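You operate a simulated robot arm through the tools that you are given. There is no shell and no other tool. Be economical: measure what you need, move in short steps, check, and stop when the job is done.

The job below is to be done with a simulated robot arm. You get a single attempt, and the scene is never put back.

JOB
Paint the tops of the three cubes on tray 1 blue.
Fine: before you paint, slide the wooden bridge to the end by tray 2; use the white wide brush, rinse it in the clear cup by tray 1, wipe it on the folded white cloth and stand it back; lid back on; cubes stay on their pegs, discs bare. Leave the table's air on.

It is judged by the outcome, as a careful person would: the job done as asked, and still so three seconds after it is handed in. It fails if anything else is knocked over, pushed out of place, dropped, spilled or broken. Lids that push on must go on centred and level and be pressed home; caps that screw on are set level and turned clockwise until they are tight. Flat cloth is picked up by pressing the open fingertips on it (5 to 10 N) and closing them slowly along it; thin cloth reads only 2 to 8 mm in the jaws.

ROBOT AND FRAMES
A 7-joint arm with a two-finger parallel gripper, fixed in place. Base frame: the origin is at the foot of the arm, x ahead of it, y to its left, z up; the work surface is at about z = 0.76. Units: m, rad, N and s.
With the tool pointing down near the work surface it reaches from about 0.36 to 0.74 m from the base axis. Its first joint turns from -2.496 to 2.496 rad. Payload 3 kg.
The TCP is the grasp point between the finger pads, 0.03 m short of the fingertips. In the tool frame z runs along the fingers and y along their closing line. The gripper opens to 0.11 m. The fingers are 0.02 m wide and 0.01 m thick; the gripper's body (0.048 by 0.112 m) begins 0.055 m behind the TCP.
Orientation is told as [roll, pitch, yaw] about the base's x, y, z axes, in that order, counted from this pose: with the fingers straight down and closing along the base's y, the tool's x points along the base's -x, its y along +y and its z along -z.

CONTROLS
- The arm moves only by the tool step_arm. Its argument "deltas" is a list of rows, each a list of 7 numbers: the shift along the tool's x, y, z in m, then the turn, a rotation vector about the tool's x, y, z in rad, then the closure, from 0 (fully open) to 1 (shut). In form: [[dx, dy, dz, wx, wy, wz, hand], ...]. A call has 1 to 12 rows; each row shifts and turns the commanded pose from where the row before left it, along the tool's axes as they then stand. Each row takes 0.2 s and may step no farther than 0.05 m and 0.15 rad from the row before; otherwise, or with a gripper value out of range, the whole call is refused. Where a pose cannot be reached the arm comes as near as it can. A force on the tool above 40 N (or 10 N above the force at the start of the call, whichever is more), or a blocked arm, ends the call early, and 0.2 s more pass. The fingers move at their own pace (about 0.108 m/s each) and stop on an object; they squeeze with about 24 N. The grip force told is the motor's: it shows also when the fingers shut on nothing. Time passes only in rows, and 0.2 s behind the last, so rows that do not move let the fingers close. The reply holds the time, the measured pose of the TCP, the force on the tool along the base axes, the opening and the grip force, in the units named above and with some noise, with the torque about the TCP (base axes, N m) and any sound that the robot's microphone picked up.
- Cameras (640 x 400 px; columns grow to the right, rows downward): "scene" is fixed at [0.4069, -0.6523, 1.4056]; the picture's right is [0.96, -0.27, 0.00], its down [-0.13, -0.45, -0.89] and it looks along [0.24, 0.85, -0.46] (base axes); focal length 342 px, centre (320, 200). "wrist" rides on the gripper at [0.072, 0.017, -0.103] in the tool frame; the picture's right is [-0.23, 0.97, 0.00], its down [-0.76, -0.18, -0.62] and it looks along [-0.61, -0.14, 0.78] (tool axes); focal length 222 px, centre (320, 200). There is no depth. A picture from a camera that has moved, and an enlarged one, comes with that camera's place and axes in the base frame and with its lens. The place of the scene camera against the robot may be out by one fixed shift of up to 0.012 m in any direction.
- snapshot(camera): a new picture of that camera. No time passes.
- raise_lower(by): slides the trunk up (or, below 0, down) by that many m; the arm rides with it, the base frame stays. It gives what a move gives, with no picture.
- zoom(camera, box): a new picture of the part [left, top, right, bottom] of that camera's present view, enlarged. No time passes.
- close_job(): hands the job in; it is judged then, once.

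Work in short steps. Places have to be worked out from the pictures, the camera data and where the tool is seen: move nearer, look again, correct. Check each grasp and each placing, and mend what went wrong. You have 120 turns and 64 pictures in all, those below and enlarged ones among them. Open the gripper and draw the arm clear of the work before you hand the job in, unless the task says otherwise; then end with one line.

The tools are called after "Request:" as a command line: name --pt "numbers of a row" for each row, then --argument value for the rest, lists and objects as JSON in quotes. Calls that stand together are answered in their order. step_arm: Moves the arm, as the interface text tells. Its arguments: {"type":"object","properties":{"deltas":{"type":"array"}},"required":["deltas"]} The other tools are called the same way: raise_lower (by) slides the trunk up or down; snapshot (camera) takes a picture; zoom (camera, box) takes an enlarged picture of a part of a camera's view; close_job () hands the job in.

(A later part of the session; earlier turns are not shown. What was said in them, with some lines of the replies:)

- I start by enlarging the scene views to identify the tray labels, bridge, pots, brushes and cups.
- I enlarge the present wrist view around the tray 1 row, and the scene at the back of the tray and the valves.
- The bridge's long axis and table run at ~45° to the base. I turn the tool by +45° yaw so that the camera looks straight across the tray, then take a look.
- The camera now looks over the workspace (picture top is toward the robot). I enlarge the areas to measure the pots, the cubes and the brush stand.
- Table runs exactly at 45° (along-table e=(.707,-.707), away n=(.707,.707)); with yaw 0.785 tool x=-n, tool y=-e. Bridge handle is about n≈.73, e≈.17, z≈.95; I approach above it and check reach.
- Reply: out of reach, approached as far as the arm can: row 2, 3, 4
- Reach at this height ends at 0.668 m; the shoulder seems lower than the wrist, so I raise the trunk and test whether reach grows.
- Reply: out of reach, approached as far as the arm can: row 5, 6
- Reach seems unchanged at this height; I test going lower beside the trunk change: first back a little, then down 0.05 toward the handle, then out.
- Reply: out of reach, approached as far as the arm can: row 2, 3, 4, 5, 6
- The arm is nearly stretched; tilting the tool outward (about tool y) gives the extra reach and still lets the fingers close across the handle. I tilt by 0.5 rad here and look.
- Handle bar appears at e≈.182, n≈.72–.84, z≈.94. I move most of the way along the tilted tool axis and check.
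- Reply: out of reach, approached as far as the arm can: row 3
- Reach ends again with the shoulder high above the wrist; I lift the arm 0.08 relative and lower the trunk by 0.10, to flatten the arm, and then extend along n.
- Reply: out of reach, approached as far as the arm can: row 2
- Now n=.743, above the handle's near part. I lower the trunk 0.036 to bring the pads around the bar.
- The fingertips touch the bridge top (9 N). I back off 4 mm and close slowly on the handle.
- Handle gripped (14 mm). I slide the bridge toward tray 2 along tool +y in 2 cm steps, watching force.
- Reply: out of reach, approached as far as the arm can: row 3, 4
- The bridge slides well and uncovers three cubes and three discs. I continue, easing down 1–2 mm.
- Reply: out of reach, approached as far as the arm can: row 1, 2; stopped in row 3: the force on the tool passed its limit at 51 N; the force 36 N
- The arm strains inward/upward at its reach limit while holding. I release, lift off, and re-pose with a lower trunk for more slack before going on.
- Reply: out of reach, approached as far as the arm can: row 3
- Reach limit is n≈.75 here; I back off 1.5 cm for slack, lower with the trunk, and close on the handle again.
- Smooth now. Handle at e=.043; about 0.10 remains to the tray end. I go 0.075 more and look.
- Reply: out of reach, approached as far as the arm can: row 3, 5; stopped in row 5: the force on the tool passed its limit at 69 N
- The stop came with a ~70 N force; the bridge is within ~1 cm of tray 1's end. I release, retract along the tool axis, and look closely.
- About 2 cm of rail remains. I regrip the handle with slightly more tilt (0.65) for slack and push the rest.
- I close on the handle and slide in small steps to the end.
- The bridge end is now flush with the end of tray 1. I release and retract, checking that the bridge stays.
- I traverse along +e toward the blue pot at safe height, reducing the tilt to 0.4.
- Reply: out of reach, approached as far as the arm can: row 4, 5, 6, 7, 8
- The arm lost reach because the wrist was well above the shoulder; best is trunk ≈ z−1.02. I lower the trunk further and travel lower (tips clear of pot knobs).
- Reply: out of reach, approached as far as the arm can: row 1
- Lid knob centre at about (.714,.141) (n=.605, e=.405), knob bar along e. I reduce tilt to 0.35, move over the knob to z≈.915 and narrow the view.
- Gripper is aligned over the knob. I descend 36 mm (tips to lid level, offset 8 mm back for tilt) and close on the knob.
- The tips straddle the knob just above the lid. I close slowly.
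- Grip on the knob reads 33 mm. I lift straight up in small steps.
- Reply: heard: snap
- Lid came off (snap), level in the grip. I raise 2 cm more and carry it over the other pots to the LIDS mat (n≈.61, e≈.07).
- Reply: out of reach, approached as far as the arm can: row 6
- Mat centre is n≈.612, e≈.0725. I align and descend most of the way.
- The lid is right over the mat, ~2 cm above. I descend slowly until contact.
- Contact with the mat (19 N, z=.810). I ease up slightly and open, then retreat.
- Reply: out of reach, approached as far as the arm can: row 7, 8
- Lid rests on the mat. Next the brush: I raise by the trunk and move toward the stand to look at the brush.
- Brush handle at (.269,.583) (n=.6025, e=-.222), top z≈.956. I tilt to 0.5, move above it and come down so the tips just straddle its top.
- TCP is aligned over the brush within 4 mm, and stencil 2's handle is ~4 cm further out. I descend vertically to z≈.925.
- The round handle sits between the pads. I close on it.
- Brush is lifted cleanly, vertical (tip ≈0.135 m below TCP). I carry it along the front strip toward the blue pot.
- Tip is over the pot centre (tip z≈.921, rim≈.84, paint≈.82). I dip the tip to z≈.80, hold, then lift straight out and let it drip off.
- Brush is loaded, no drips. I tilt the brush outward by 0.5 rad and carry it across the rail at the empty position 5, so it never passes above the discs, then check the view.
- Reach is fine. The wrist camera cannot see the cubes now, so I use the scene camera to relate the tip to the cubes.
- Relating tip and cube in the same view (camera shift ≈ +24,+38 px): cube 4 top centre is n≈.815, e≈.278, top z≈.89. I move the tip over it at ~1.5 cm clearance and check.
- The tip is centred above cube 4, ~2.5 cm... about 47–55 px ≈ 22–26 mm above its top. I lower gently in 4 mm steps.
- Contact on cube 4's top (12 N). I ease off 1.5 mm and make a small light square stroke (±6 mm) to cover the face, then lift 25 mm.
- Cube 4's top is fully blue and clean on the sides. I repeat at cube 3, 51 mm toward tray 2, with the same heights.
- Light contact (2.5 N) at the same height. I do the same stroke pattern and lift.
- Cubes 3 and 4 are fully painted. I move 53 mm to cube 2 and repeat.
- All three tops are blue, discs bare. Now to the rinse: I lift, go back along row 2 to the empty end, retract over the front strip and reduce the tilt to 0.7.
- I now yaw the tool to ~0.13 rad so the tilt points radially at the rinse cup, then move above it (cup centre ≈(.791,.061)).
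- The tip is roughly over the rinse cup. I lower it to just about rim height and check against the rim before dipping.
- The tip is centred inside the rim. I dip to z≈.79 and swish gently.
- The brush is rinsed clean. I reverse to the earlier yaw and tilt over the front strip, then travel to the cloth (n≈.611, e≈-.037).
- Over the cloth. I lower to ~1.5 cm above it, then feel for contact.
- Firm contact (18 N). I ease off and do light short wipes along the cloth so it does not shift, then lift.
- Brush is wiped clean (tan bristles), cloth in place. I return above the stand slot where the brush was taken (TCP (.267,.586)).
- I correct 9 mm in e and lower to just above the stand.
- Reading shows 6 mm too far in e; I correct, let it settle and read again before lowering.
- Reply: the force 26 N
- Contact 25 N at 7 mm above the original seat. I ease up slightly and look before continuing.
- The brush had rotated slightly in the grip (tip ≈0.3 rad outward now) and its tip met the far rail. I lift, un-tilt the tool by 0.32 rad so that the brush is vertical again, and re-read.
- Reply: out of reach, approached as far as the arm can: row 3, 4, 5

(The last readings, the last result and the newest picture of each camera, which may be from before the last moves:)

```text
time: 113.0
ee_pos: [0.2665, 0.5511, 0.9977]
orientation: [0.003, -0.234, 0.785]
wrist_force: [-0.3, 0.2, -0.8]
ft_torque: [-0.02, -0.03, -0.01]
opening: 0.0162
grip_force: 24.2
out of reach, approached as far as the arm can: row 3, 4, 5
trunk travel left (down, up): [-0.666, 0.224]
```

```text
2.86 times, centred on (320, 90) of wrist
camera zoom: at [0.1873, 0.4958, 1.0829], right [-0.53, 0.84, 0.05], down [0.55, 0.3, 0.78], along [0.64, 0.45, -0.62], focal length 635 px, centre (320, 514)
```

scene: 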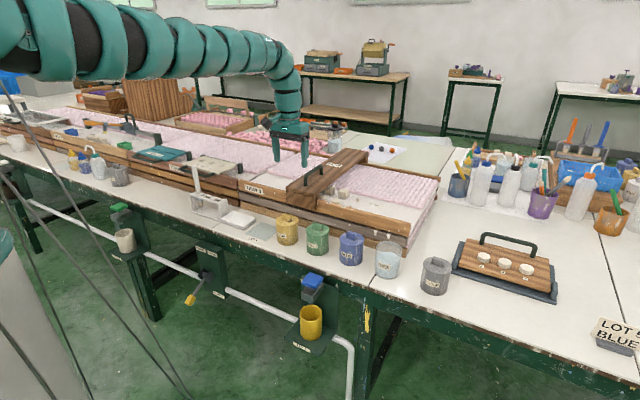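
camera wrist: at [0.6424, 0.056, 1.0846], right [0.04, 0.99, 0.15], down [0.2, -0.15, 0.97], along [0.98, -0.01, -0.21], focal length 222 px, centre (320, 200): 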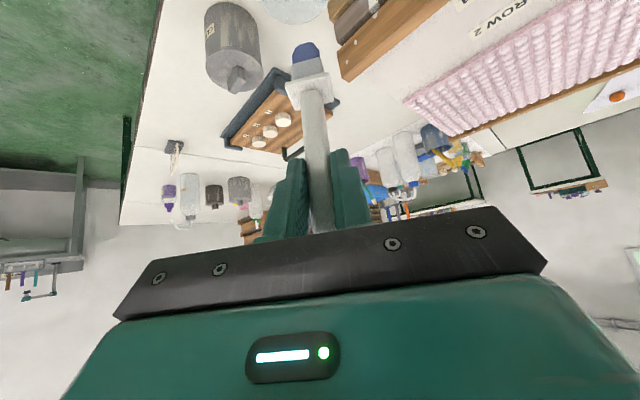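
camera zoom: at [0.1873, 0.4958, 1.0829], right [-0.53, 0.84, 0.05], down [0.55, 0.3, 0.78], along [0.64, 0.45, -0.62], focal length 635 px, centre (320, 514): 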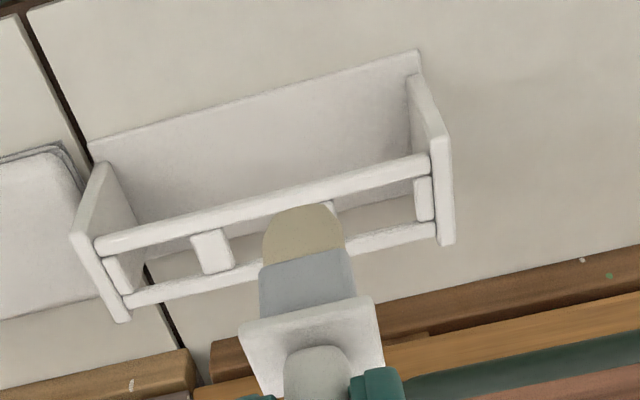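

The brush is nearly vertical, but the arm hit a limit. I raise the trunk by 0.1 and lower the arm instead to regain room.

Request:
raise_lower --by 0.1

Request:
step_arm --pt "0.0093 0 0.0389 0 0 0 1" --pt "0.0093 0 0.0389 0 0 0 1" --pt "0 0 0 0 0.052 0 1" --pt "0 0 0 0 0 0 1"

```text
time: 114.3
ee_pos: [0.2661, 0.5505, 1.0981]
orientation: [0.004, -0.233, 0.783]
wrist_force: [-0.1, -0.4, 0.0]
ft_torque: [0.01, 0.01, -0.02]
opening: 0.0161
grip_force: 24.3
trunk travel left (down, up): [-0.766, 0.124]
```

```text
time: 115.3
ee_pos: [0.2601, 0.5371, 1.0278]
orientation: [0.002, -0.182, 0.784]
wrist_force: [-0.6, -0.2, -0.2]
ft_torque: [0.01, 0.0, 0.07]
opening: 0.0162
grip_force: 24.2
out of reach, approached as far as the arm can: row 2, 3
trunk travel left (down, up): [-0.766, 0.124]
```

The arm is limited here at low tilt; I probe whether a higher arm offset (relative to the trunk) gives reach: up 8 cm, then outward.

Request:
step_arm --pt "-0.0072 0 -0.0393 0 0 0 1" --pt "-0.0072 0 -0.0393 0 0 0 1" --pt "-0.0197 0 0.0036 0 0 0 1" --pt "-0.0197 0 0.0036 0 0 0 1" --pt "0 0 0 0 0 0 1"

```text
time: 116.5
ee_pos: [0.2648, 0.5415, 1.1066]
orientation: [0.003, -0.18, 0.785]
wrist_force: [-0.1, -0.6, 0.0]
ft_torque: [-0.02, -0.01, -0.01]
opening: 0.0164
grip_force: 24.0
out of reach, approached as far as the arm can: row 3, 4
trunk travel left (down, up): [-0.766, 0.124]
```

Limit depends on tilt; at tilt 0.30 the brush leans only ~0.12 rad, good enough to enter the slot and settle flat. I set tilt 0.30, re-aim, and lower the trunk 0.1.

Request:
step_arm --pt "0 0 0 0 -0.12 0 1" --pt "0 0.03 0 0 0 0 1" --pt "-0.0172 0 0.0053 0 0 0 1" --pt "0 0 0 0 0 0 1" --pt "0 0 0 0 0 0 1"

Request:
raise_lower --by -0.1

```text
time: 117.7
ee_pos: [0.2483, 0.5619, 1.1041]
orientation: [0.003, -0.301, 0.783]
wrist_force: [0.6, -0.4, -1.1]
ft_torque: [0.04, 0.02, 0.02]
opening: 0.0162
grip_force: 24.7
out of reach, approached as far as the arm can: row 3
trunk travel left (down, up): [-0.766, 0.124]
```

```text
time: 119.0
ee_pos: [0.2464, 0.5617, 1.005]
orientation: [0.002, -0.301, 0.782]
wrist_force: [-0.2, -0.4, -0.6]
ft_torque: [-0.03, 0.01, -0.02]
opening: 0.0165
grip_force: 23.9
trunk travel left (down, up): [-0.666, 0.224]
```

Request:
step_arm --pt "0.0059 0 0.0191 0 0 0 1" --pt "-0.0096 0 0.003 0 0 0 1" --pt "-0.0096 0 0.003 0 0 0 1" --pt "0 0 0 0 0 0 1"

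```text
time: 120.0
ee_pos: [0.2544, 0.5637, 0.9827]
orientation: [0.003, -0.301, 0.783]
wrist_force: [0.2, -0.4, 0.0]
ft_torque: [0.0, -0.04, -0.03]
opening: 0.0162
grip_force: 23.9
out of reach, approached as far as the arm can: row 2, 3
trunk travel left (down, up): [-0.666, 0.224]
```

Request:
raise_lower --by 0.1

Request:
step_arm --pt "0.0148 0 0.0478 0 0 0 1" --pt "0.0142 0 0.0458 0 0 0 1" --pt "-0.0096 0 0.003 0 0 0 1" --pt "-0.0096 0 0.003 0 0 0 1" --pt "0 0 0 0 0 0 1"

```text
time: 121.4
ee_pos: [0.255, 0.5648, 1.0828]
orientation: [0.004, -0.302, 0.784]
wrist_force: [0.6, 0.4, -0.2]
ft_torque: [0.01, 0.0, 0.0]
opening: 0.0161
grip_force: 24.1
trunk travel left (down, up): [-0.766, 0.124]
```

```text
time: 122.6
ee_pos: [0.2518, 0.5568, 0.9948]
orientation: [0.004, -0.302, 0.785]
wrist_force: [0.4, 1.0, -0.2]
ft_torque: [0.0, 0.03, 0.03]
opening: 0.016
grip_force: 23.8
out of reach, approached as far as the arm can: row 1, 2, 3, 4
trunk travel left (down, up): [-0.766, 0.124]
```

I test whether a small yaw toward the arm's azimuth frees reach (trunk back down 0.1 first).

Request:
raise_lower --by -0.04

Request:
step_arm --pt "-0.0118 0 -0.0382 0 0 0 1" --pt "0 0 0 -0.0443 0 -0.1433 1" --pt "-0.0096 0 0.003 0 0 0 1" --pt "-0.0096 0 0.003 0 0 0 1" --pt "-0.0096 0 0.003 0 0 0 1" --pt "0 0 0 0 0 0 1"

```text
time: 123.4
ee_pos: [0.2517, 0.5575, 0.9544]
orientation: [0.004, -0.301, 0.784]
wrist_force: [-0.5, 1.2, -0.3]
ft_torque: [0.0, 0.01, -0.03]
opening: 0.0164
grip_force: 24.2
trunk travel left (down, up): [-0.726, 0.164]
```

```text
time: 124.8
ee_pos: [0.2651, 0.5669, 0.9965]
orientation: [0.003, -0.303, 0.934]
wrist_force: [-0.1, -1.0, 0.1]
ft_torque: [-0.02, 0.01, 0.02]
opening: 0.0159
grip_force: 24.0
out of reach, approached as far as the arm can: row 4, 5
trunk travel left (down, up): [-0.726, 0.164]
```

Yawing by 0.15 gains the needed centimetre. I set tilt 0.34 and place the tip just above the slot centre.

Request:
step_arm --pt "0 0 0 0 -0.04 0 1" --pt "0.0033 0.01 -0.0012 0 0 0 1" --pt "0.0072 0 0.0203 0 0 0 1" --pt "0 0 0 0 0 0 1" --pt "0 0 0 0 0 0 1"

Request:
zoom --camera "wrist" --box '[220, 20, 420, 160]'

```text
time: 126.0
ee_pos: [0.2559, 0.5666, 0.9733]
orientation: [0.003, -0.343, 0.934]
wrist_force: [0.0, 0.1, -1.0]
ft_torque: [-0.02, 0.01, -0.02]
opening: 0.0163
grip_force: 23.9
trunk travel left (down, up): [-0.726, 0.164]
```

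```text
2.86 times, centred on (320, 90) of wrist
camera zoom: at [0.1803, 0.4956, 1.0472], right [-0.66, 0.75, 0.08], down [0.45, 0.3, 0.84], along [0.61, 0.59, -0.53], focal length 635 px, centre (320, 514)
```

zoom: 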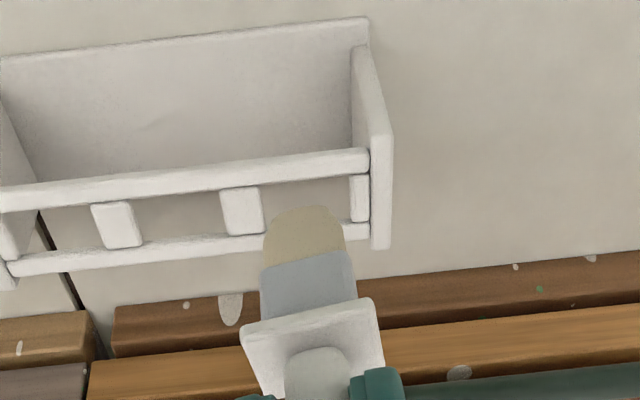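

The pictures show instead that the brush slid ~4–5 cm up through the fingers when its tip met the rail (it is still ~0.5 rad to the tool, so vertical at tilt 0.5; tip now ≈83 mm below TCP). The stand is unmoved; slot centre at n≈.6035, e≈-.225. I restore yaw .785/tilt .5 and hover just above the slot.

Request:
step_arm --pt "0 0 0 0.0501 0 0.1403 1" --pt "0 0 0 0 -0.08 0 1" --pt "0 0 0 0 -0.077 0 1" --pt "-0.0193 0.006 0.0105 0 0 0 1" --pt "0.0105 0 0.0193 0 0 0 1" --pt "0 0 0 0 0 0 1" --pt "0 0 0 0 0 0 1"

Request:
zoom --camera "wrist" --box '[240, 20, 400, 140]'

```text
time: 127.6
ee_pos: [0.2644, 0.5877, 0.9632]
orientation: [0.004, -0.499, 0.783]
wrist_force: [-0.4, 0.6, 0.1]
ft_torque: [0.01, 0.03, 0.0]
opening: 0.0164
grip_force: 23.8
out of reach, approached as far as the arm can: row 5
trunk travel left (down, up): [-0.726, 0.164]
```

```text
3.33 times, centred on (320, 80) of wrist
camera zoom: at [0.1719, 0.5193, 1.0192], right [-0.55, 0.83, 0.11], down [0.39, 0.13, 0.91], along [0.74, 0.54, -0.4], focal length 740 px, centre (320, 600)
```

zoom: 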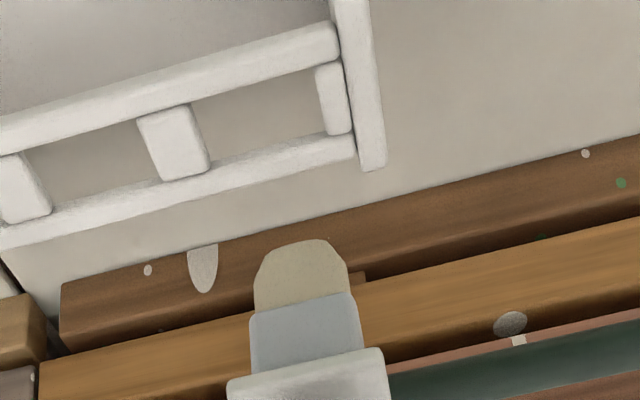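

Relative to the slot, the brush leans ~0.07 rad outward, so its tip is ~6 mm too far. I raise the trunk a little for reach, tilt back 0.07 to make the brush vertical, shift 4 mm in e, and check the pose.

Request:
raise_lower --by 0.06

Request:
step_arm --pt "0 -0.004 0 0 0 0 1" --pt "0.0125 0 0.0273 0 0 0 1" --pt "0.0125 0 0.0273 0 0 0 1" --pt "0 0 0 0 0.07 0 1" --pt "0 0 0 0 0 0 1" --pt "0 0 0 0 0 0 1"

```text
time: 128.6
ee_pos: [0.2631, 0.5874, 1.0218]
orientation: [0.004, -0.499, 0.784]
wrist_force: [1.0, -1.0, -0.7]
ft_torque: [-0.01, 0.02, -0.01]
opening: 0.016
grip_force: 23.8
trunk travel left (down, up): [-0.786, 0.104]
```

```text
time: 130.0
ee_pos: [0.2635, 0.5777, 0.9828]
orientation: [0.003, -0.498, 0.785]
wrist_force: [0.0, -0.2, -0.3]
ft_torque: [-0.02, -0.04, 0.01]
opening: 0.0162
grip_force: 24.7
out of reach, approached as far as the arm can: row 2, 3, 4
trunk travel left (down, up): [-0.786, 0.104]
```

The arm seems to have drifted into a poor elbow posture (this pose was reachable before). I retract to a comfortable pose to let it recover, then come back.

Request:
step_arm --pt "0.0136 -0.03 -0.0273 0 0 0 1" --pt "0.0136 -0.03 -0.0273 0 0 0 1" --pt "0.0136 -0.03 -0.0273 0 0 0 1" --pt "0.0136 -0.03 -0.0273 0 0 0 1" --pt "0 -0.04 0 0 0 0 1" --pt "0 -0.04 0 0 0 0 1" --pt "0 -0.04 0 0 0 0 1" --pt "0 0 0 0 0 0 1"

Request:
step_arm --pt "0 0.04 0 0 0 0 1" --pt "0 0.04 0 0 0 0 1" --pt "0 0.04 0 0 0 0 1" --pt "-0.0068 0.03 0.0137 0 0 0 1" --pt "-0.0147 0.03 0.008 0 0 0 1" --pt "-0.0219 0.03 0.012 0 0 0 1" --pt "-0.0219 0.028 0.012 0 0 0 1" --pt "-0.0219 0 0.012 0 0 0 1" --pt "0 0 0 0 0 0 1"

```text
time: 131.8
ee_pos: [0.3605, 0.3372, 1.0517]
orientation: [0.001, -0.498, 0.787]
wrist_force: [0.3, 1.2, -0.5]
ft_torque: [-0.05, 0.0, -0.01]
opening: 0.0162
grip_force: 24.2
trunk travel left (down, up): [-0.786, 0.104]
```

```text
time: 133.8
ee_pos: [0.2654, 0.5803, 1.044]
orientation: [0.005, -0.496, 0.783]
wrist_force: [-0.3, 0.8, 0.4]
ft_torque: [0.03, 0.01, -0.01]
opening: 0.0163
grip_force: 23.8
trunk travel left (down, up): [-0.786, 0.104]
```

Recovered. Now tilt to 0.43 (brush vertical) and lower to just above the slot.

Request:
step_arm --pt "0 0.002 0 0 0.066 0 1" --pt "0.011 0 0.0276 0 0 0 1" --pt "0.011 0 0.0276 0 0 0 1" --pt "0.011 0 0.0276 0 0 0 1" --pt "0 0 0 0 0 0 1" --pt "0 0 0 0 0 0 1"

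```text
time: 135.2
ee_pos: [0.2607, 0.567, 0.9685]
orientation: [0.004, -0.433, 0.785]
wrist_force: [0.2, -1.0, -0.7]
ft_torque: [-0.02, -0.04, -0.01]
opening: 0.0164
grip_force: 24.6
out of reach, approached as far as the arm can: row 1, 2, 3, 4
trunk travel left (down, up): [-0.786, 0.104]
```

Tilt 0.43 is out of reach there, so I use 0.5 with the tip offset compensated (TCP n≈.596), first rotating then moving.

Request:
step_arm --pt "0 0 0 0 -0.067 0 1" --pt "-0.0097 0.008 0.0053 0 0 0 1" --pt "0 0 0 0 0 0 1" --pt "0 0 0 0 0 0 1"

```text
time: 136.2
ee_pos: [0.2618, 0.5755, 0.9678]
orientation: [0.003, -0.498, 0.784]
wrist_force: [0.6, 0.4, -0.3]
ft_torque: [-0.01, 0.01, 0.02]
opening: 0.0161
grip_force: 23.8
trunk travel left (down, up): [-0.786, 0.104]
```

I trim the position (4 mm out, 3 mm in e), then lower only with the trunk, so the arm posture stays.

Request:
step_arm --pt "-0.0035 0.003 0.0019 0 0 0 1" --pt "0 0 0 0 0 0 1" --pt "0 0 0 0 0 0 1"

Request:
raise_lower --by -0.035

```text
time: 137.0
ee_pos: [0.2608, 0.5759, 0.9677]
orientation: [0.005, -0.5, 0.782]
wrist_force: [0.2, 0.0, 0.1]
ft_torque: [-0.02, 0.0, 0.0]
opening: 0.0162
grip_force: 24.2
out of reach, approached as far as the arm can: row 1
trunk travel left (down, up): [-0.786, 0.104]
```

```text
time: 137.8
ee_pos: [0.2619, 0.5759, 0.9333]
orientation: [0.002, -0.501, 0.783]
wrist_force: [-0.6, -2.0, 7.9]
ft_torque: [0.02, -0.11, -0.05]
opening: 0.0166
grip_force: 24.7
trunk travel left (down, up): [-0.751, 0.139]
```

Touching the near rail (8 N) — tip is a few mm short in n. I raise the trunk 3 cm, tilt a little more (0.535), which gives both reach and tip offset, and re-aim.

Request:
raise_lower --by 0.03

Request:
step_arm --pt "0 0 0 0 -0.035 0 1" --pt "-0.0034 0.003 0.002 0 0 0 1" --pt "0 0 0 0 0 0 1" --pt "0 0 0 0 0 0 1"

Request:
zoom --camera "wrist" --box '[240, 10, 400, 160]'

```text
time: 138.5
ee_pos: [0.2618, 0.5755, 0.9622]
orientation: [0.003, -0.5, 0.784]
wrist_force: [0.2, 0.1, -1.0]
ft_torque: [-0.01, 0.04, 0.03]
opening: 0.0159
grip_force: 24.1
trunk travel left (down, up): [-0.781, 0.109]
```

```text
time: 139.5
ee_pos: [0.2608, 0.5808, 0.9623]
orientation: [0.005, -0.533, 0.783]
wrist_force: [-0.1, -0.4, -1.0]
ft_torque: [-0.01, 0.0, 0.04]
opening: 0.0162
grip_force: 24.5
trunk travel left (down, up): [-0.781, 0.109]
```

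```text
2.67 times, centred on (320, 85) of wrist
camera zoom: at [0.1677, 0.5107, 1.0148], right [-0.55, 0.83, 0.12], down [0.37, 0.11, 0.92], along [0.75, 0.55, -0.36], focal length 592 px, centre (320, 507)
```

zoom: 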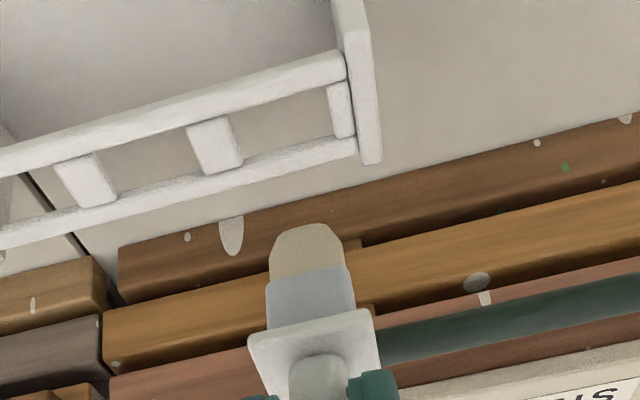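

By geometry the tip is now within ~2 mm of the slot centre in both directions. I lower with the trunk only, watching the force.

Request:
raise_lower --by -0.035

Request:
raise_lower --by -0.008

```text
time: 140.3
ee_pos: [0.2612, 0.5805, 0.9296]
orientation: [0.008, -0.54, 0.783]
wrist_force: [-1.2, -1.0, 17.8]
ft_torque: [0.35, -0.38, 0.0]
opening: 0.0165
grip_force: 23.7
trunk travel left (down, up): [-0.746, 0.144]
```

```text
time: 140.8
ee_pos: [0.264, 0.5838, 0.9215]
orientation: [0.009, -0.539, 0.782]
wrist_force: [1.9, 0.9, -0.1]
ft_torque: [0.11, -0.11, -0.03]
opening: 0.0163
grip_force: 24.0
trunk travel left (down, up): [-0.739, 0.151]
stopped: the force on the tool passed its limit at 42 N (the readings are from after the stop); the commanded pose is now the measured one
```

The contact torque (17.8 N, r≈+0.03 m outward of the TCP) tells me the brush sits near the fingertips, its tip ~3 cm outward of the TCP — it was landing on the far rail. I raise 5 cm, and move the TCP inward ~2.5 cm to n≈.573 so that the tip is at the slot.

Request:
raise_lower --by 0.05

Request:
step_arm --pt "0.0227 0.001 -0.0135 0 0 0 1" --pt "0 0 0 0 0 0 1" --pt "0 0 0 0 0 0 1"

```text
time: 141.7
ee_pos: [0.2627, 0.5828, 0.9736]
orientation: [0.008, -0.54, 0.782]
wrist_force: [-0.7, -0.4, -0.5]
ft_torque: [0.04, -0.01, 0.01]
opening: 0.0163
grip_force: 24.0
trunk travel left (down, up): [-0.789, 0.101]
```

```text
time: 142.5
ee_pos: [0.2468, 0.5637, 0.9751]
orientation: [0.011, -0.541, 0.78]
wrist_force: [-0.2, 0.3, -0.2]
ft_torque: [0.03, -0.01, 0.04]
opening: 0.0162
grip_force: 23.9
trunk travel left (down, up): [-0.789, 0.101]
```

I lower 2 cm more to near rail height and use my last picture here.

Request:
raise_lower --by -0.02

Request:
zoom --camera "wrist" --box '[230, 10, 410, 200]'

```text
time: 143.2
ee_pos: [0.2452, 0.5646, 0.9557]
orientation: [0.011, -0.543, 0.781]
wrist_force: [0.6, 0.0, -0.1]
ft_torque: [-0.03, -0.01, -0.02]
opening: 0.0159
grip_force: 23.8
trunk travel left (down, up): [-0.769, 0.121]
```

```text
2.11 times, centred on (320, 105) of wrist
camera zoom: at [0.1508, 0.4944, 1.0064], right [-0.55, 0.82, 0.13], down [0.36, 0.1, 0.93], along [0.75, 0.56, -0.36], focal length 468 px, centre (320, 400)
```

zoom: 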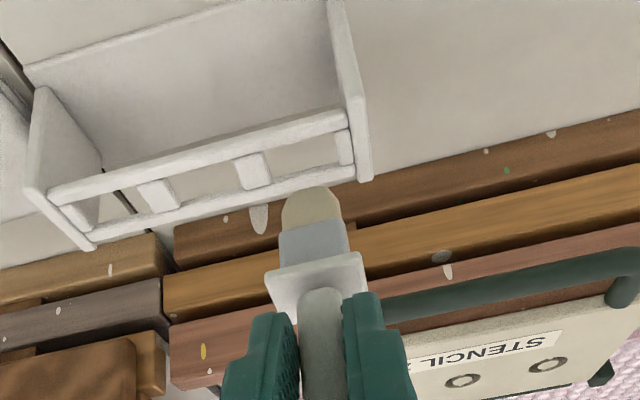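

From this picture I work out: brush held near the fingertips, tip at TCP n+.028, z−.092, lean ~0.11; slot is n+.031 from TCP. I shift 3 mm outward and lower by trunk in small steps.

Request:
step_arm --pt "-0.0026 -0.0015 0.0016 0 0 0 1" --pt "0 0 0 0 0 0 1" --pt "0 0 0 0 0 0 1"

Request:
raise_lower --by -0.022

```text
time: 144.0
ee_pos: [0.2463, 0.5669, 0.9542]
orientation: [0.009, -0.543, 0.782]
wrist_force: [0.7, -0.2, -0.1]
ft_torque: [-0.02, -0.03, 0.02]
opening: 0.0161
grip_force: 24.0
trunk travel left (down, up): [-0.769, 0.121]
```

```text
time: 144.7
ee_pos: [0.2471, 0.567, 0.9342]
orientation: [0.01, -0.543, 0.783]
wrist_force: [0.1, 0.3, -0.7]
ft_torque: [-0.01, -0.03, -0.03]
opening: 0.0163
grip_force: 24.0
trunk travel left (down, up): [-0.747, 0.143]
```

Tip at ≈.842 with no force. I continue 8 mm at a time.

Request:
raise_lower --by -0.008

```text
time: 145.3
ee_pos: [0.2463, 0.5664, 0.9253]
orientation: [0.009, -0.542, 0.782]
wrist_force: [0.1, 0.2, 0.8]
ft_torque: [-0.01, 0.0, 0.01]
opening: 0.0163
grip_force: 23.4
trunk travel left (down, up): [-0.739, 0.151]
```

Request:
raise_lower --by -0.007

```text
time: 145.8
ee_pos: [0.2475, 0.5662, 0.917]
orientation: [0.01, -0.543, 0.781]
wrist_force: [0.6, -0.1, 0.4]
ft_torque: [0.01, 0.0, -0.01]
opening: 0.0162
grip_force: 24.0
trunk travel left (down, up): [-0.732, 0.158]
```

No force: the tip appears to be entering the slot. I keep going with slight outward compensation.

Request:
step_arm --pt "-0.0017 0 0.001 0 0 0 1" --pt "0 0 0 0 0 0 1"

Request:
raise_lower --by -0.008

```text
time: 146.4
ee_pos: [0.2489, 0.5657, 0.9181]
orientation: [0.012, -0.541, 0.782]
wrist_force: [0.4, -0.3, -1.4]
ft_torque: [-0.03, 0.03, 0.0]
opening: 0.016
grip_force: 24.7
trunk travel left (down, up): [-0.732, 0.158]
```

```text
time: 147.0
ee_pos: [0.2491, 0.5662, 0.9095]
orientation: [0.01, -0.543, 0.782]
wrist_force: [0.1, 0.4, -0.8]
ft_torque: [0.01, -0.02, 0.03]
opening: 0.0161
grip_force: 24.2
trunk travel left (down, up): [-0.724, 0.166]
```

Tip ≈.817, well inside, still no force. Continue.

Request:
step_arm --pt "-0.0017 0 0.001 0 0 0 1" --pt "0 0 0 0 0 0 1"

Request:
raise_lower --by -0.009

Request:
raise_lower --by -0.006

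```text
time: 147.6
ee_pos: [0.2502, 0.5676, 0.9089]
orientation: [0.01, -0.541, 0.781]
wrist_force: [-1.1, 0.1, -0.4]
ft_torque: [-0.02, 0.04, 0.02]
opening: 0.0161
grip_force: 23.7
trunk travel left (down, up): [-0.724, 0.166]
```

```text
time: 148.2
ee_pos: [0.2527, 0.5677, 0.8998]
orientation: [0.008, -0.543, 0.782]
wrist_force: [2.9, 3.4, -1.4]
ft_torque: [0.21, -0.21, 0.0]
opening: 0.0159
grip_force: 24.0
trunk travel left (down, up): [-0.715, 0.175]
```

```text
time: 148.7
ee_pos: [0.253, 0.5698, 0.8954]
orientation: [0.011, -0.544, 0.779]
wrist_force: [6.5, 9.0, 1.4]
ft_torque: [0.49, -0.44, 0.03]
opening: 0.0164
grip_force: 24.4
trunk travel left (down, up): [-0.709, 0.181]
```

The near rail pushes the brush outward (11 N lateral), confirming it is in the slot. I follow outward 5 mm to relieve it.

Request:
step_arm --pt "-0.0022 0 0.0013 0 0 0 1" --pt "-0.0022 0 0.0013 0 0 0 1" --pt "0 0 0 0 0 0 1"

```text
time: 149.5
ee_pos: [0.253, 0.5715, 0.8939]
orientation: [0.011, -0.541, 0.783]
wrist_force: [-0.2, 0.2, 0.6]
ft_torque: [-0.03, 0.02, 0.0]
opening: 0.0161
grip_force: 24.0
trunk travel left (down, up): [-0.709, 0.181]
```

Force relieved. I lower further toward the collar seat (expected TCP z ≈.885).

Request:
raise_lower --by -0.006

Request:
step_arm --pt "-0.0013 0 0.0008 0 0 0 1" --pt "0 0 0 0 0 0 1"

Request:
raise_lower --by -0.004

```text
time: 150.1
ee_pos: [0.2534, 0.5709, 0.8883]
orientation: [0.011, -0.542, 0.782]
wrist_force: [1.3, 0.2, -1.3]
ft_torque: [0.01, 0.0, -0.02]
opening: 0.0162
grip_force: 23.9
trunk travel left (down, up): [-0.703, 0.187]
```

```text
time: 150.7
ee_pos: [0.2547, 0.5715, 0.8896]
orientation: [0.01, -0.542, 0.782]
wrist_force: [0.8, -0.6, -1.0]
ft_torque: [-0.02, 0.0, -0.01]
opening: 0.0164
grip_force: 24.1
trunk travel left (down, up): [-0.703, 0.187]
```

```text
time: 151.2
ee_pos: [0.2551, 0.5725, 0.8845]
orientation: [0.009, -0.54, 0.782]
wrist_force: [-0.5, 0.1, -0.8]
ft_torque: [0.0, 0.04, -0.01]
opening: 0.016
grip_force: 23.4
trunk travel left (down, up): [-0.699, 0.191]
```

Request:
raise_lower --by -0.004

Request:
raise_lower --by -0.004

```text
time: 151.7
ee_pos: [0.2542, 0.5719, 0.883]
orientation: [0.011, -0.543, 0.781]
wrist_force: [-0.7, 0.2, 5.0]
ft_torque: [0.03, -0.13, 0.01]
opening: 0.0165
grip_force: 24.1
trunk travel left (down, up): [-0.695, 0.195]
```

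```text
time: 152.3
ee_pos: [0.2544, 0.5718, 0.8809]
orientation: [0.014, -0.549, 0.78]
wrist_force: [0.3, 0.1, 26.6]
ft_torque: [0.17, -0.38, 0.01]
opening: 0.0166
grip_force: 24.0
trunk travel left (down, up): [-0.691, 0.199]
```

The collar is seated (27 N vertical). I ease off 2 mm and open gradually.

Request:
raise_lower --by 0.003

Request:
step_arm --pt "0 0 0 0 0 0 0.82" --pt "0 0 0 0 0 0 0.78" --pt "0 0 0 0 0 0 0.7" --pt "0 0 0 0 0 0 0.6" --pt "0 0 0 0 0 0 0.45" --pt "0 0 0 0 0 0 0.45"

```text
time: 152.8
ee_pos: [0.2546, 0.5716, 0.8818]
orientation: [0.011, -0.545, 0.782]
wrist_force: [2.4, 6.6, 20.4]
ft_torque: [0.4, -0.34, 0.07]
opening: 0.016
grip_force: 23.9
trunk travel left (down, up): [-0.694, 0.196]
```

```text
time: 154.2
ee_pos: [0.2545, 0.5714, 0.8799]
orientation: [0.008, -0.543, 0.783]
wrist_force: [-1.9, -1.3, 11.7]
ft_torque: [0.0, -0.08, -0.02]
opening: 0.0605
grip_force: 0.0
trunk travel left (down, up): [-0.694, 0.196]
```

Fingers open; a fingertip lightly rests on the stand/collar. I raise straight up with the trunk, so the fingers slide up along the handle.

Request:
raise_lower --by 0.02

Request:
step_arm --pt "0 0 -0.03 0 0 0 0.45" --pt "0 0 -0.03 0 0 0 0.45" --pt "0 0 -0.03 0 0 0 0.45" --pt "0 0 -0.03 0 0 0 0.45" --pt "0 0 0 0 0 0 0.45"

```text
time: 154.8
ee_pos: [0.255, 0.573, 0.899]
orientation: [0.01, -0.542, 0.783]
wrist_force: [-0.1, 0.8, 0.2]
ft_torque: [-0.02, -0.01, -0.02]
opening: 0.0607
grip_force: 0.1
trunk travel left (down, up): [-0.714, 0.176]
```

```text
time: 156.1
ee_pos: [0.212, 0.5291, 1.0045]
orientation: [0.01, -0.543, 0.781]
wrist_force: [0.5, 1.0, 0.3]
ft_torque: [-0.01, 0.04, -0.02]
opening: 0.0607
grip_force: 0.0
trunk travel left (down, up): [-0.714, 0.176]
```

The brush is released with no disturbance felt. Next, the lid: I raise, travel to above the LIDS mat and set the tilt to 0.355 as when it was set down.

Request:
step_arm --pt "-0.0176 0 -0.029 0 0 0 0.4" --pt "0 -0.037 0 0 0 0 0.4" --pt "0 -0.037 0 0 0 0 0.4" --pt "0 -0.037 0 0 0 0 0.4" --pt "0 -0.037 0 0 0 0 0.4" --pt "0 -0.037 0 0 0 0 0.4" --pt "0 -0.037 0 0 0 0 0.4" --pt "0 -0.037 0 0 0 0 0.4" --pt "0 -0.037 0 0 0 0 0.4" --pt "0 0 0 0 0.093 0 0.4" --pt "0 0 0 0 0.093 0 0.4" --pt "0 0 0 0 0 0 0.4"

```text
time: 158.7
ee_pos: [0.4223, 0.3189, 1.0347]
orientation: [0.008, -0.356, 0.784]
wrist_force: [-1.6, 0.6, -0.4]
ft_torque: [0.0, -0.04, -0.01]
opening: 0.0661
grip_force: 0.2
trunk travel left (down, up): [-0.714, 0.176]
```

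Request:
step_arm --pt "-0.034 0 0.0127 0 0 0 0.4" --pt "-0.034 0 0.0126 0 0 0 0.4" --pt "0 0 0 0 0 0 0.4" --pt "0 0 0 0 0 0 0.4"

Request:
raise_lower --by -0.17

```text
time: 159.7
ee_pos: [0.4763, 0.3703, 1.032]
orientation: [0.009, -0.355, 0.785]
wrist_force: [0.1, -0.6, -0.5]
ft_torque: [-0.03, -0.01, 0.01]
opening: 0.0659
grip_force: 0.0
trunk travel left (down, up): [-0.714, 0.176]
```

```text
time: 161.6
ee_pos: [0.476, 0.3709, 0.8629]
orientation: [0.008, -0.356, 0.783]
wrist_force: [-0.2, -0.4, 0.3]
ft_torque: [-0.04, -0.01, 0.0]
opening: 0.066
grip_force: 0.0
trunk travel left (down, up): [-0.544, 0.346]
```

Request:
step_arm --pt "0.0019 0.0014 -0.0007 0 0 0 0.4" --pt "0 0 0 0 0 0 0.4" --pt "0 0 0 0 0 0 0.4"

Request:
raise_lower --by -0.049

```text
time: 162.4
ee_pos: [0.4743, 0.3713, 0.8628]
orientation: [0.007, -0.357, 0.785]
wrist_force: [1.4, 0.1, 0.4]
ft_torque: [-0.02, 0.0, -0.01]
opening: 0.066
grip_force: 0.1
trunk travel left (down, up): [-0.544, 0.346]
```

```text
time: 163.3
ee_pos: [0.4746, 0.371, 0.8131]
orientation: [0.008, -0.357, 0.783]
wrist_force: [-0.3, -0.2, -0.3]
ft_torque: [-0.01, -0.02, -0.01]
opening: 0.0661
grip_force: 0.0
trunk travel left (down, up): [-0.495, 0.395]
```

At the set-down pose. I close on the knob.

Request:
step_arm --pt "0 0 0 0 0 0 0.55" --pt "0 0 0 0 0 0 0.65" --pt "0 0 0 0 0 0 0.75" --pt "0 0 0 0 0 0 0.9" --pt "0 0 0 0 0 0 1" --pt "0 0 0 0 0 0 1"

Request:
raise_lower --by 0.15

```text
time: 164.7
ee_pos: [0.4736, 0.3711, 0.8126]
orientation: [0.006, -0.358, 0.784]
wrist_force: [-0.1, 0.6, -0.3]
ft_torque: [0.01, 0.0, -0.02]
opening: 0.0327
grip_force: 23.8
trunk travel left (down, up): [-0.495, 0.395]
```

```text
time: 166.4
ee_pos: [0.4739, 0.3707, 0.9629]
orientation: [0.009, -0.355, 0.784]
wrist_force: [-0.4, -0.2, 0.3]
ft_torque: [0.0, -0.04, 0.0]
opening: 0.0328
grip_force: 23.8
trunk travel left (down, up): [-0.645, 0.245]
```

Lid gripped (33 mm) and lifted. I carry it back above the blue pot.

Request:
step_arm --pt "0.0019 -0.0371 -0.0007 0 0 0 1" --pt "0 -0.0371 0 0 0 0 1" --pt "0 -0.0371 0 0 0 0 1" --pt "0 -0.0371 0 0 0 0 1" --pt "0 -0.0371 0 0 0 0 1" --pt "0 -0.0371 0 0 0 0 1" --pt "0 -0.0371 0 0 0 0 1" --pt "0 -0.0371 0 0 0 0 1" --pt "0 -0.0371 0 0 0 0 1" --pt "0 0 0 0 0 0 1" --pt "0 0 0 0 0 0 1"

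```text
time: 168.8
ee_pos: [0.708, 0.1329, 0.9606]
orientation: [0.009, -0.356, 0.784]
wrist_force: [0.3, 0.6, -0.2]
ft_torque: [0.02, -0.02, 0.01]
opening: 0.033
grip_force: 24.3
trunk travel left (down, up): [-0.645, 0.245]
```

Back over the pot within 1 mm of the take-off position. I trim the 0.009 rad roll, and lower with the trunk to just above the rim.

Request:
step_arm --pt "-0.0003 -0.0005 0 0.008 0 0 1" --pt "0 0 0 0 0 0 1" --pt "0 0 0 0 0 0 1"

Request:
raise_lower --by -0.065

```text
time: 169.6
ee_pos: [0.709, 0.1342, 0.962]
orientation: [0.002, -0.357, 0.782]
wrist_force: [0.1, -0.1, -0.7]
ft_torque: [-0.05, 0.01, 0.0]
opening: 0.0327
grip_force: 24.4
trunk travel left (down, up): [-0.645, 0.245]
```

```text
time: 170.7
ee_pos: [0.7086, 0.1329, 0.8964]
orientation: [-0.001, -0.358, 0.782]
wrist_force: [-0.5, -0.4, 0.7]
ft_torque: [0.04, 0.01, -0.03]
opening: 0.0327
grip_force: 23.6
trunk travel left (down, up): [-0.58, 0.31]
```

Aligned at (.7086,.1329), z=.896, no contact yet. I lower in small steps to the rim.

Request:
raise_lower --by -0.01

Request:
raise_lower --by -0.004

```text
time: 171.2
ee_pos: [0.7081, 0.1338, 0.8855]
orientation: [0.0, -0.357, 0.783]
wrist_force: [-0.6, -0.2, -0.6]
ft_torque: [-0.02, 0.0, 0.05]
opening: 0.033
grip_force: 24.5
trunk travel left (down, up): [-0.57, 0.32]
```

```text
time: 171.8
ee_pos: [0.7093, 0.1335, 0.8825]
orientation: [0.001, -0.356, 0.784]
wrist_force: [1.0, 0.2, -0.9]
ft_torque: [0.0, 0.0, -0.02]
opening: 0.0329
grip_force: 24.6
trunk travel left (down, up): [-0.566, 0.324]
```

Request:
raise_lower --by -0.003

Request:
raise_lower --by -0.003

```text
time: 172.3
ee_pos: [0.7086, 0.1332, 0.8801]
orientation: [0.001, -0.359, 0.784]
wrist_force: [4.8, 4.0, 7.8]
ft_torque: [0.29, -0.27, -0.08]
opening: 0.0327
grip_force: 23.5
trunk travel left (down, up): [-0.563, 0.327]
heard: snap
```

```text
time: 172.8
ee_pos: [0.7097, 0.1328, 0.8795]
orientation: [-0.002, -0.362, 0.783]
wrist_force: [7.9, 2.2, 25.0]
ft_torque: [0.33, -0.53, -0.07]
opening: 0.0335
grip_force: 23.6
trunk travel left (down, up): [-0.56, 0.33]
```

The lid snapped home and holds 25 N. I ease off, open, and lift clear.

Request:
raise_lower --by 0.003

Request:
step_arm --pt "0 0 0 0 0 0 0.7" --pt "0 0 0 0 0 0 0.55" --pt "0 0 0 0 0 0 0.4" --pt "0 0 0 0 0 0 0.4"

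Request:
raise_lower --by 0.12

```text
time: 173.3
ee_pos: [0.7086, 0.1329, 0.8786]
orientation: [0.003, -0.354, 0.783]
wrist_force: [7.6, 2.1, 14.0]
ft_torque: [0.33, -0.6, -0.12]
opening: 0.0329
grip_force: 24.3
trunk travel left (down, up): [-0.563, 0.327]
```

```text
time: 174.3
ee_pos: [0.7081, 0.1345, 0.8802]
orientation: [0.002, -0.357, 0.783]
wrist_force: [0.2, 0.9, 0.2]
ft_torque: [-0.02, 0.04, 0.0]
opening: 0.066
grip_force: 0.1
trunk travel left (down, up): [-0.563, 0.327]
```

```text
time: 175.8
ee_pos: [0.7087, 0.1333, 0.9987]
orientation: [0.001, -0.355, 0.784]
wrist_force: [-0.4, -0.6, -0.1]
ft_torque: [0.0, 0.0, -0.02]
opening: 0.0662
grip_force: 0.1
trunk travel left (down, up): [-0.683, 0.207]
```

I draw the arm clear, back and up.

Request:
step_arm --pt "0.03 0 -0.03 0 0 0 0.2" --pt "0.03 0 -0.03 0 0 0 0" --pt "0.03 0.02 -0.02 0 0 0 0" --pt "0.03 0.02 0 0 0 0 0" --pt "0 0 0 0 0 0 0"

Request:
raise_lower --by 0.1

```text
time: 177.0
ee_pos: [0.6198, 0.0826, 0.988]
orientation: [-0.004, -0.359, 0.784]
wrist_force: [-0.1, -0.4, 0.6]
ft_torque: [0.05, 0.02, -0.05]
opening: 0.11
grip_force: 0.0
out of reach, approached as far as the arm can: row 2, 3, 4
trunk travel left (down, up): [-0.683, 0.207]
```

```text
time: 178.4
ee_pos: [0.62, 0.0832, 1.0879]
orientation: [-0.001, -0.36, 0.783]
wrist_force: [0.1, 0.3, 0.0]
ft_torque: [0.02, 0.02, 0.02]
opening: 0.1102
grip_force: 0.0
trunk travel left (down, up): [-0.783, 0.107]
```

The gripper is open and well above everything, so I hand the job in.

Request:
close_job

```text
The job is handed in.
```

I handed the job in: the tops of the three cubes on tray 1 are blue, the discs are bare, and the bridge is at the end of tray 1 by tray 2. I rinsed and wiped the white brush, stood it back in its slot, and pressed the blue lid on until it snapped. My pictures ran out before the last steps, so I judged the brush's final seating and the lid by force, position and sound; I never touched the table's air.
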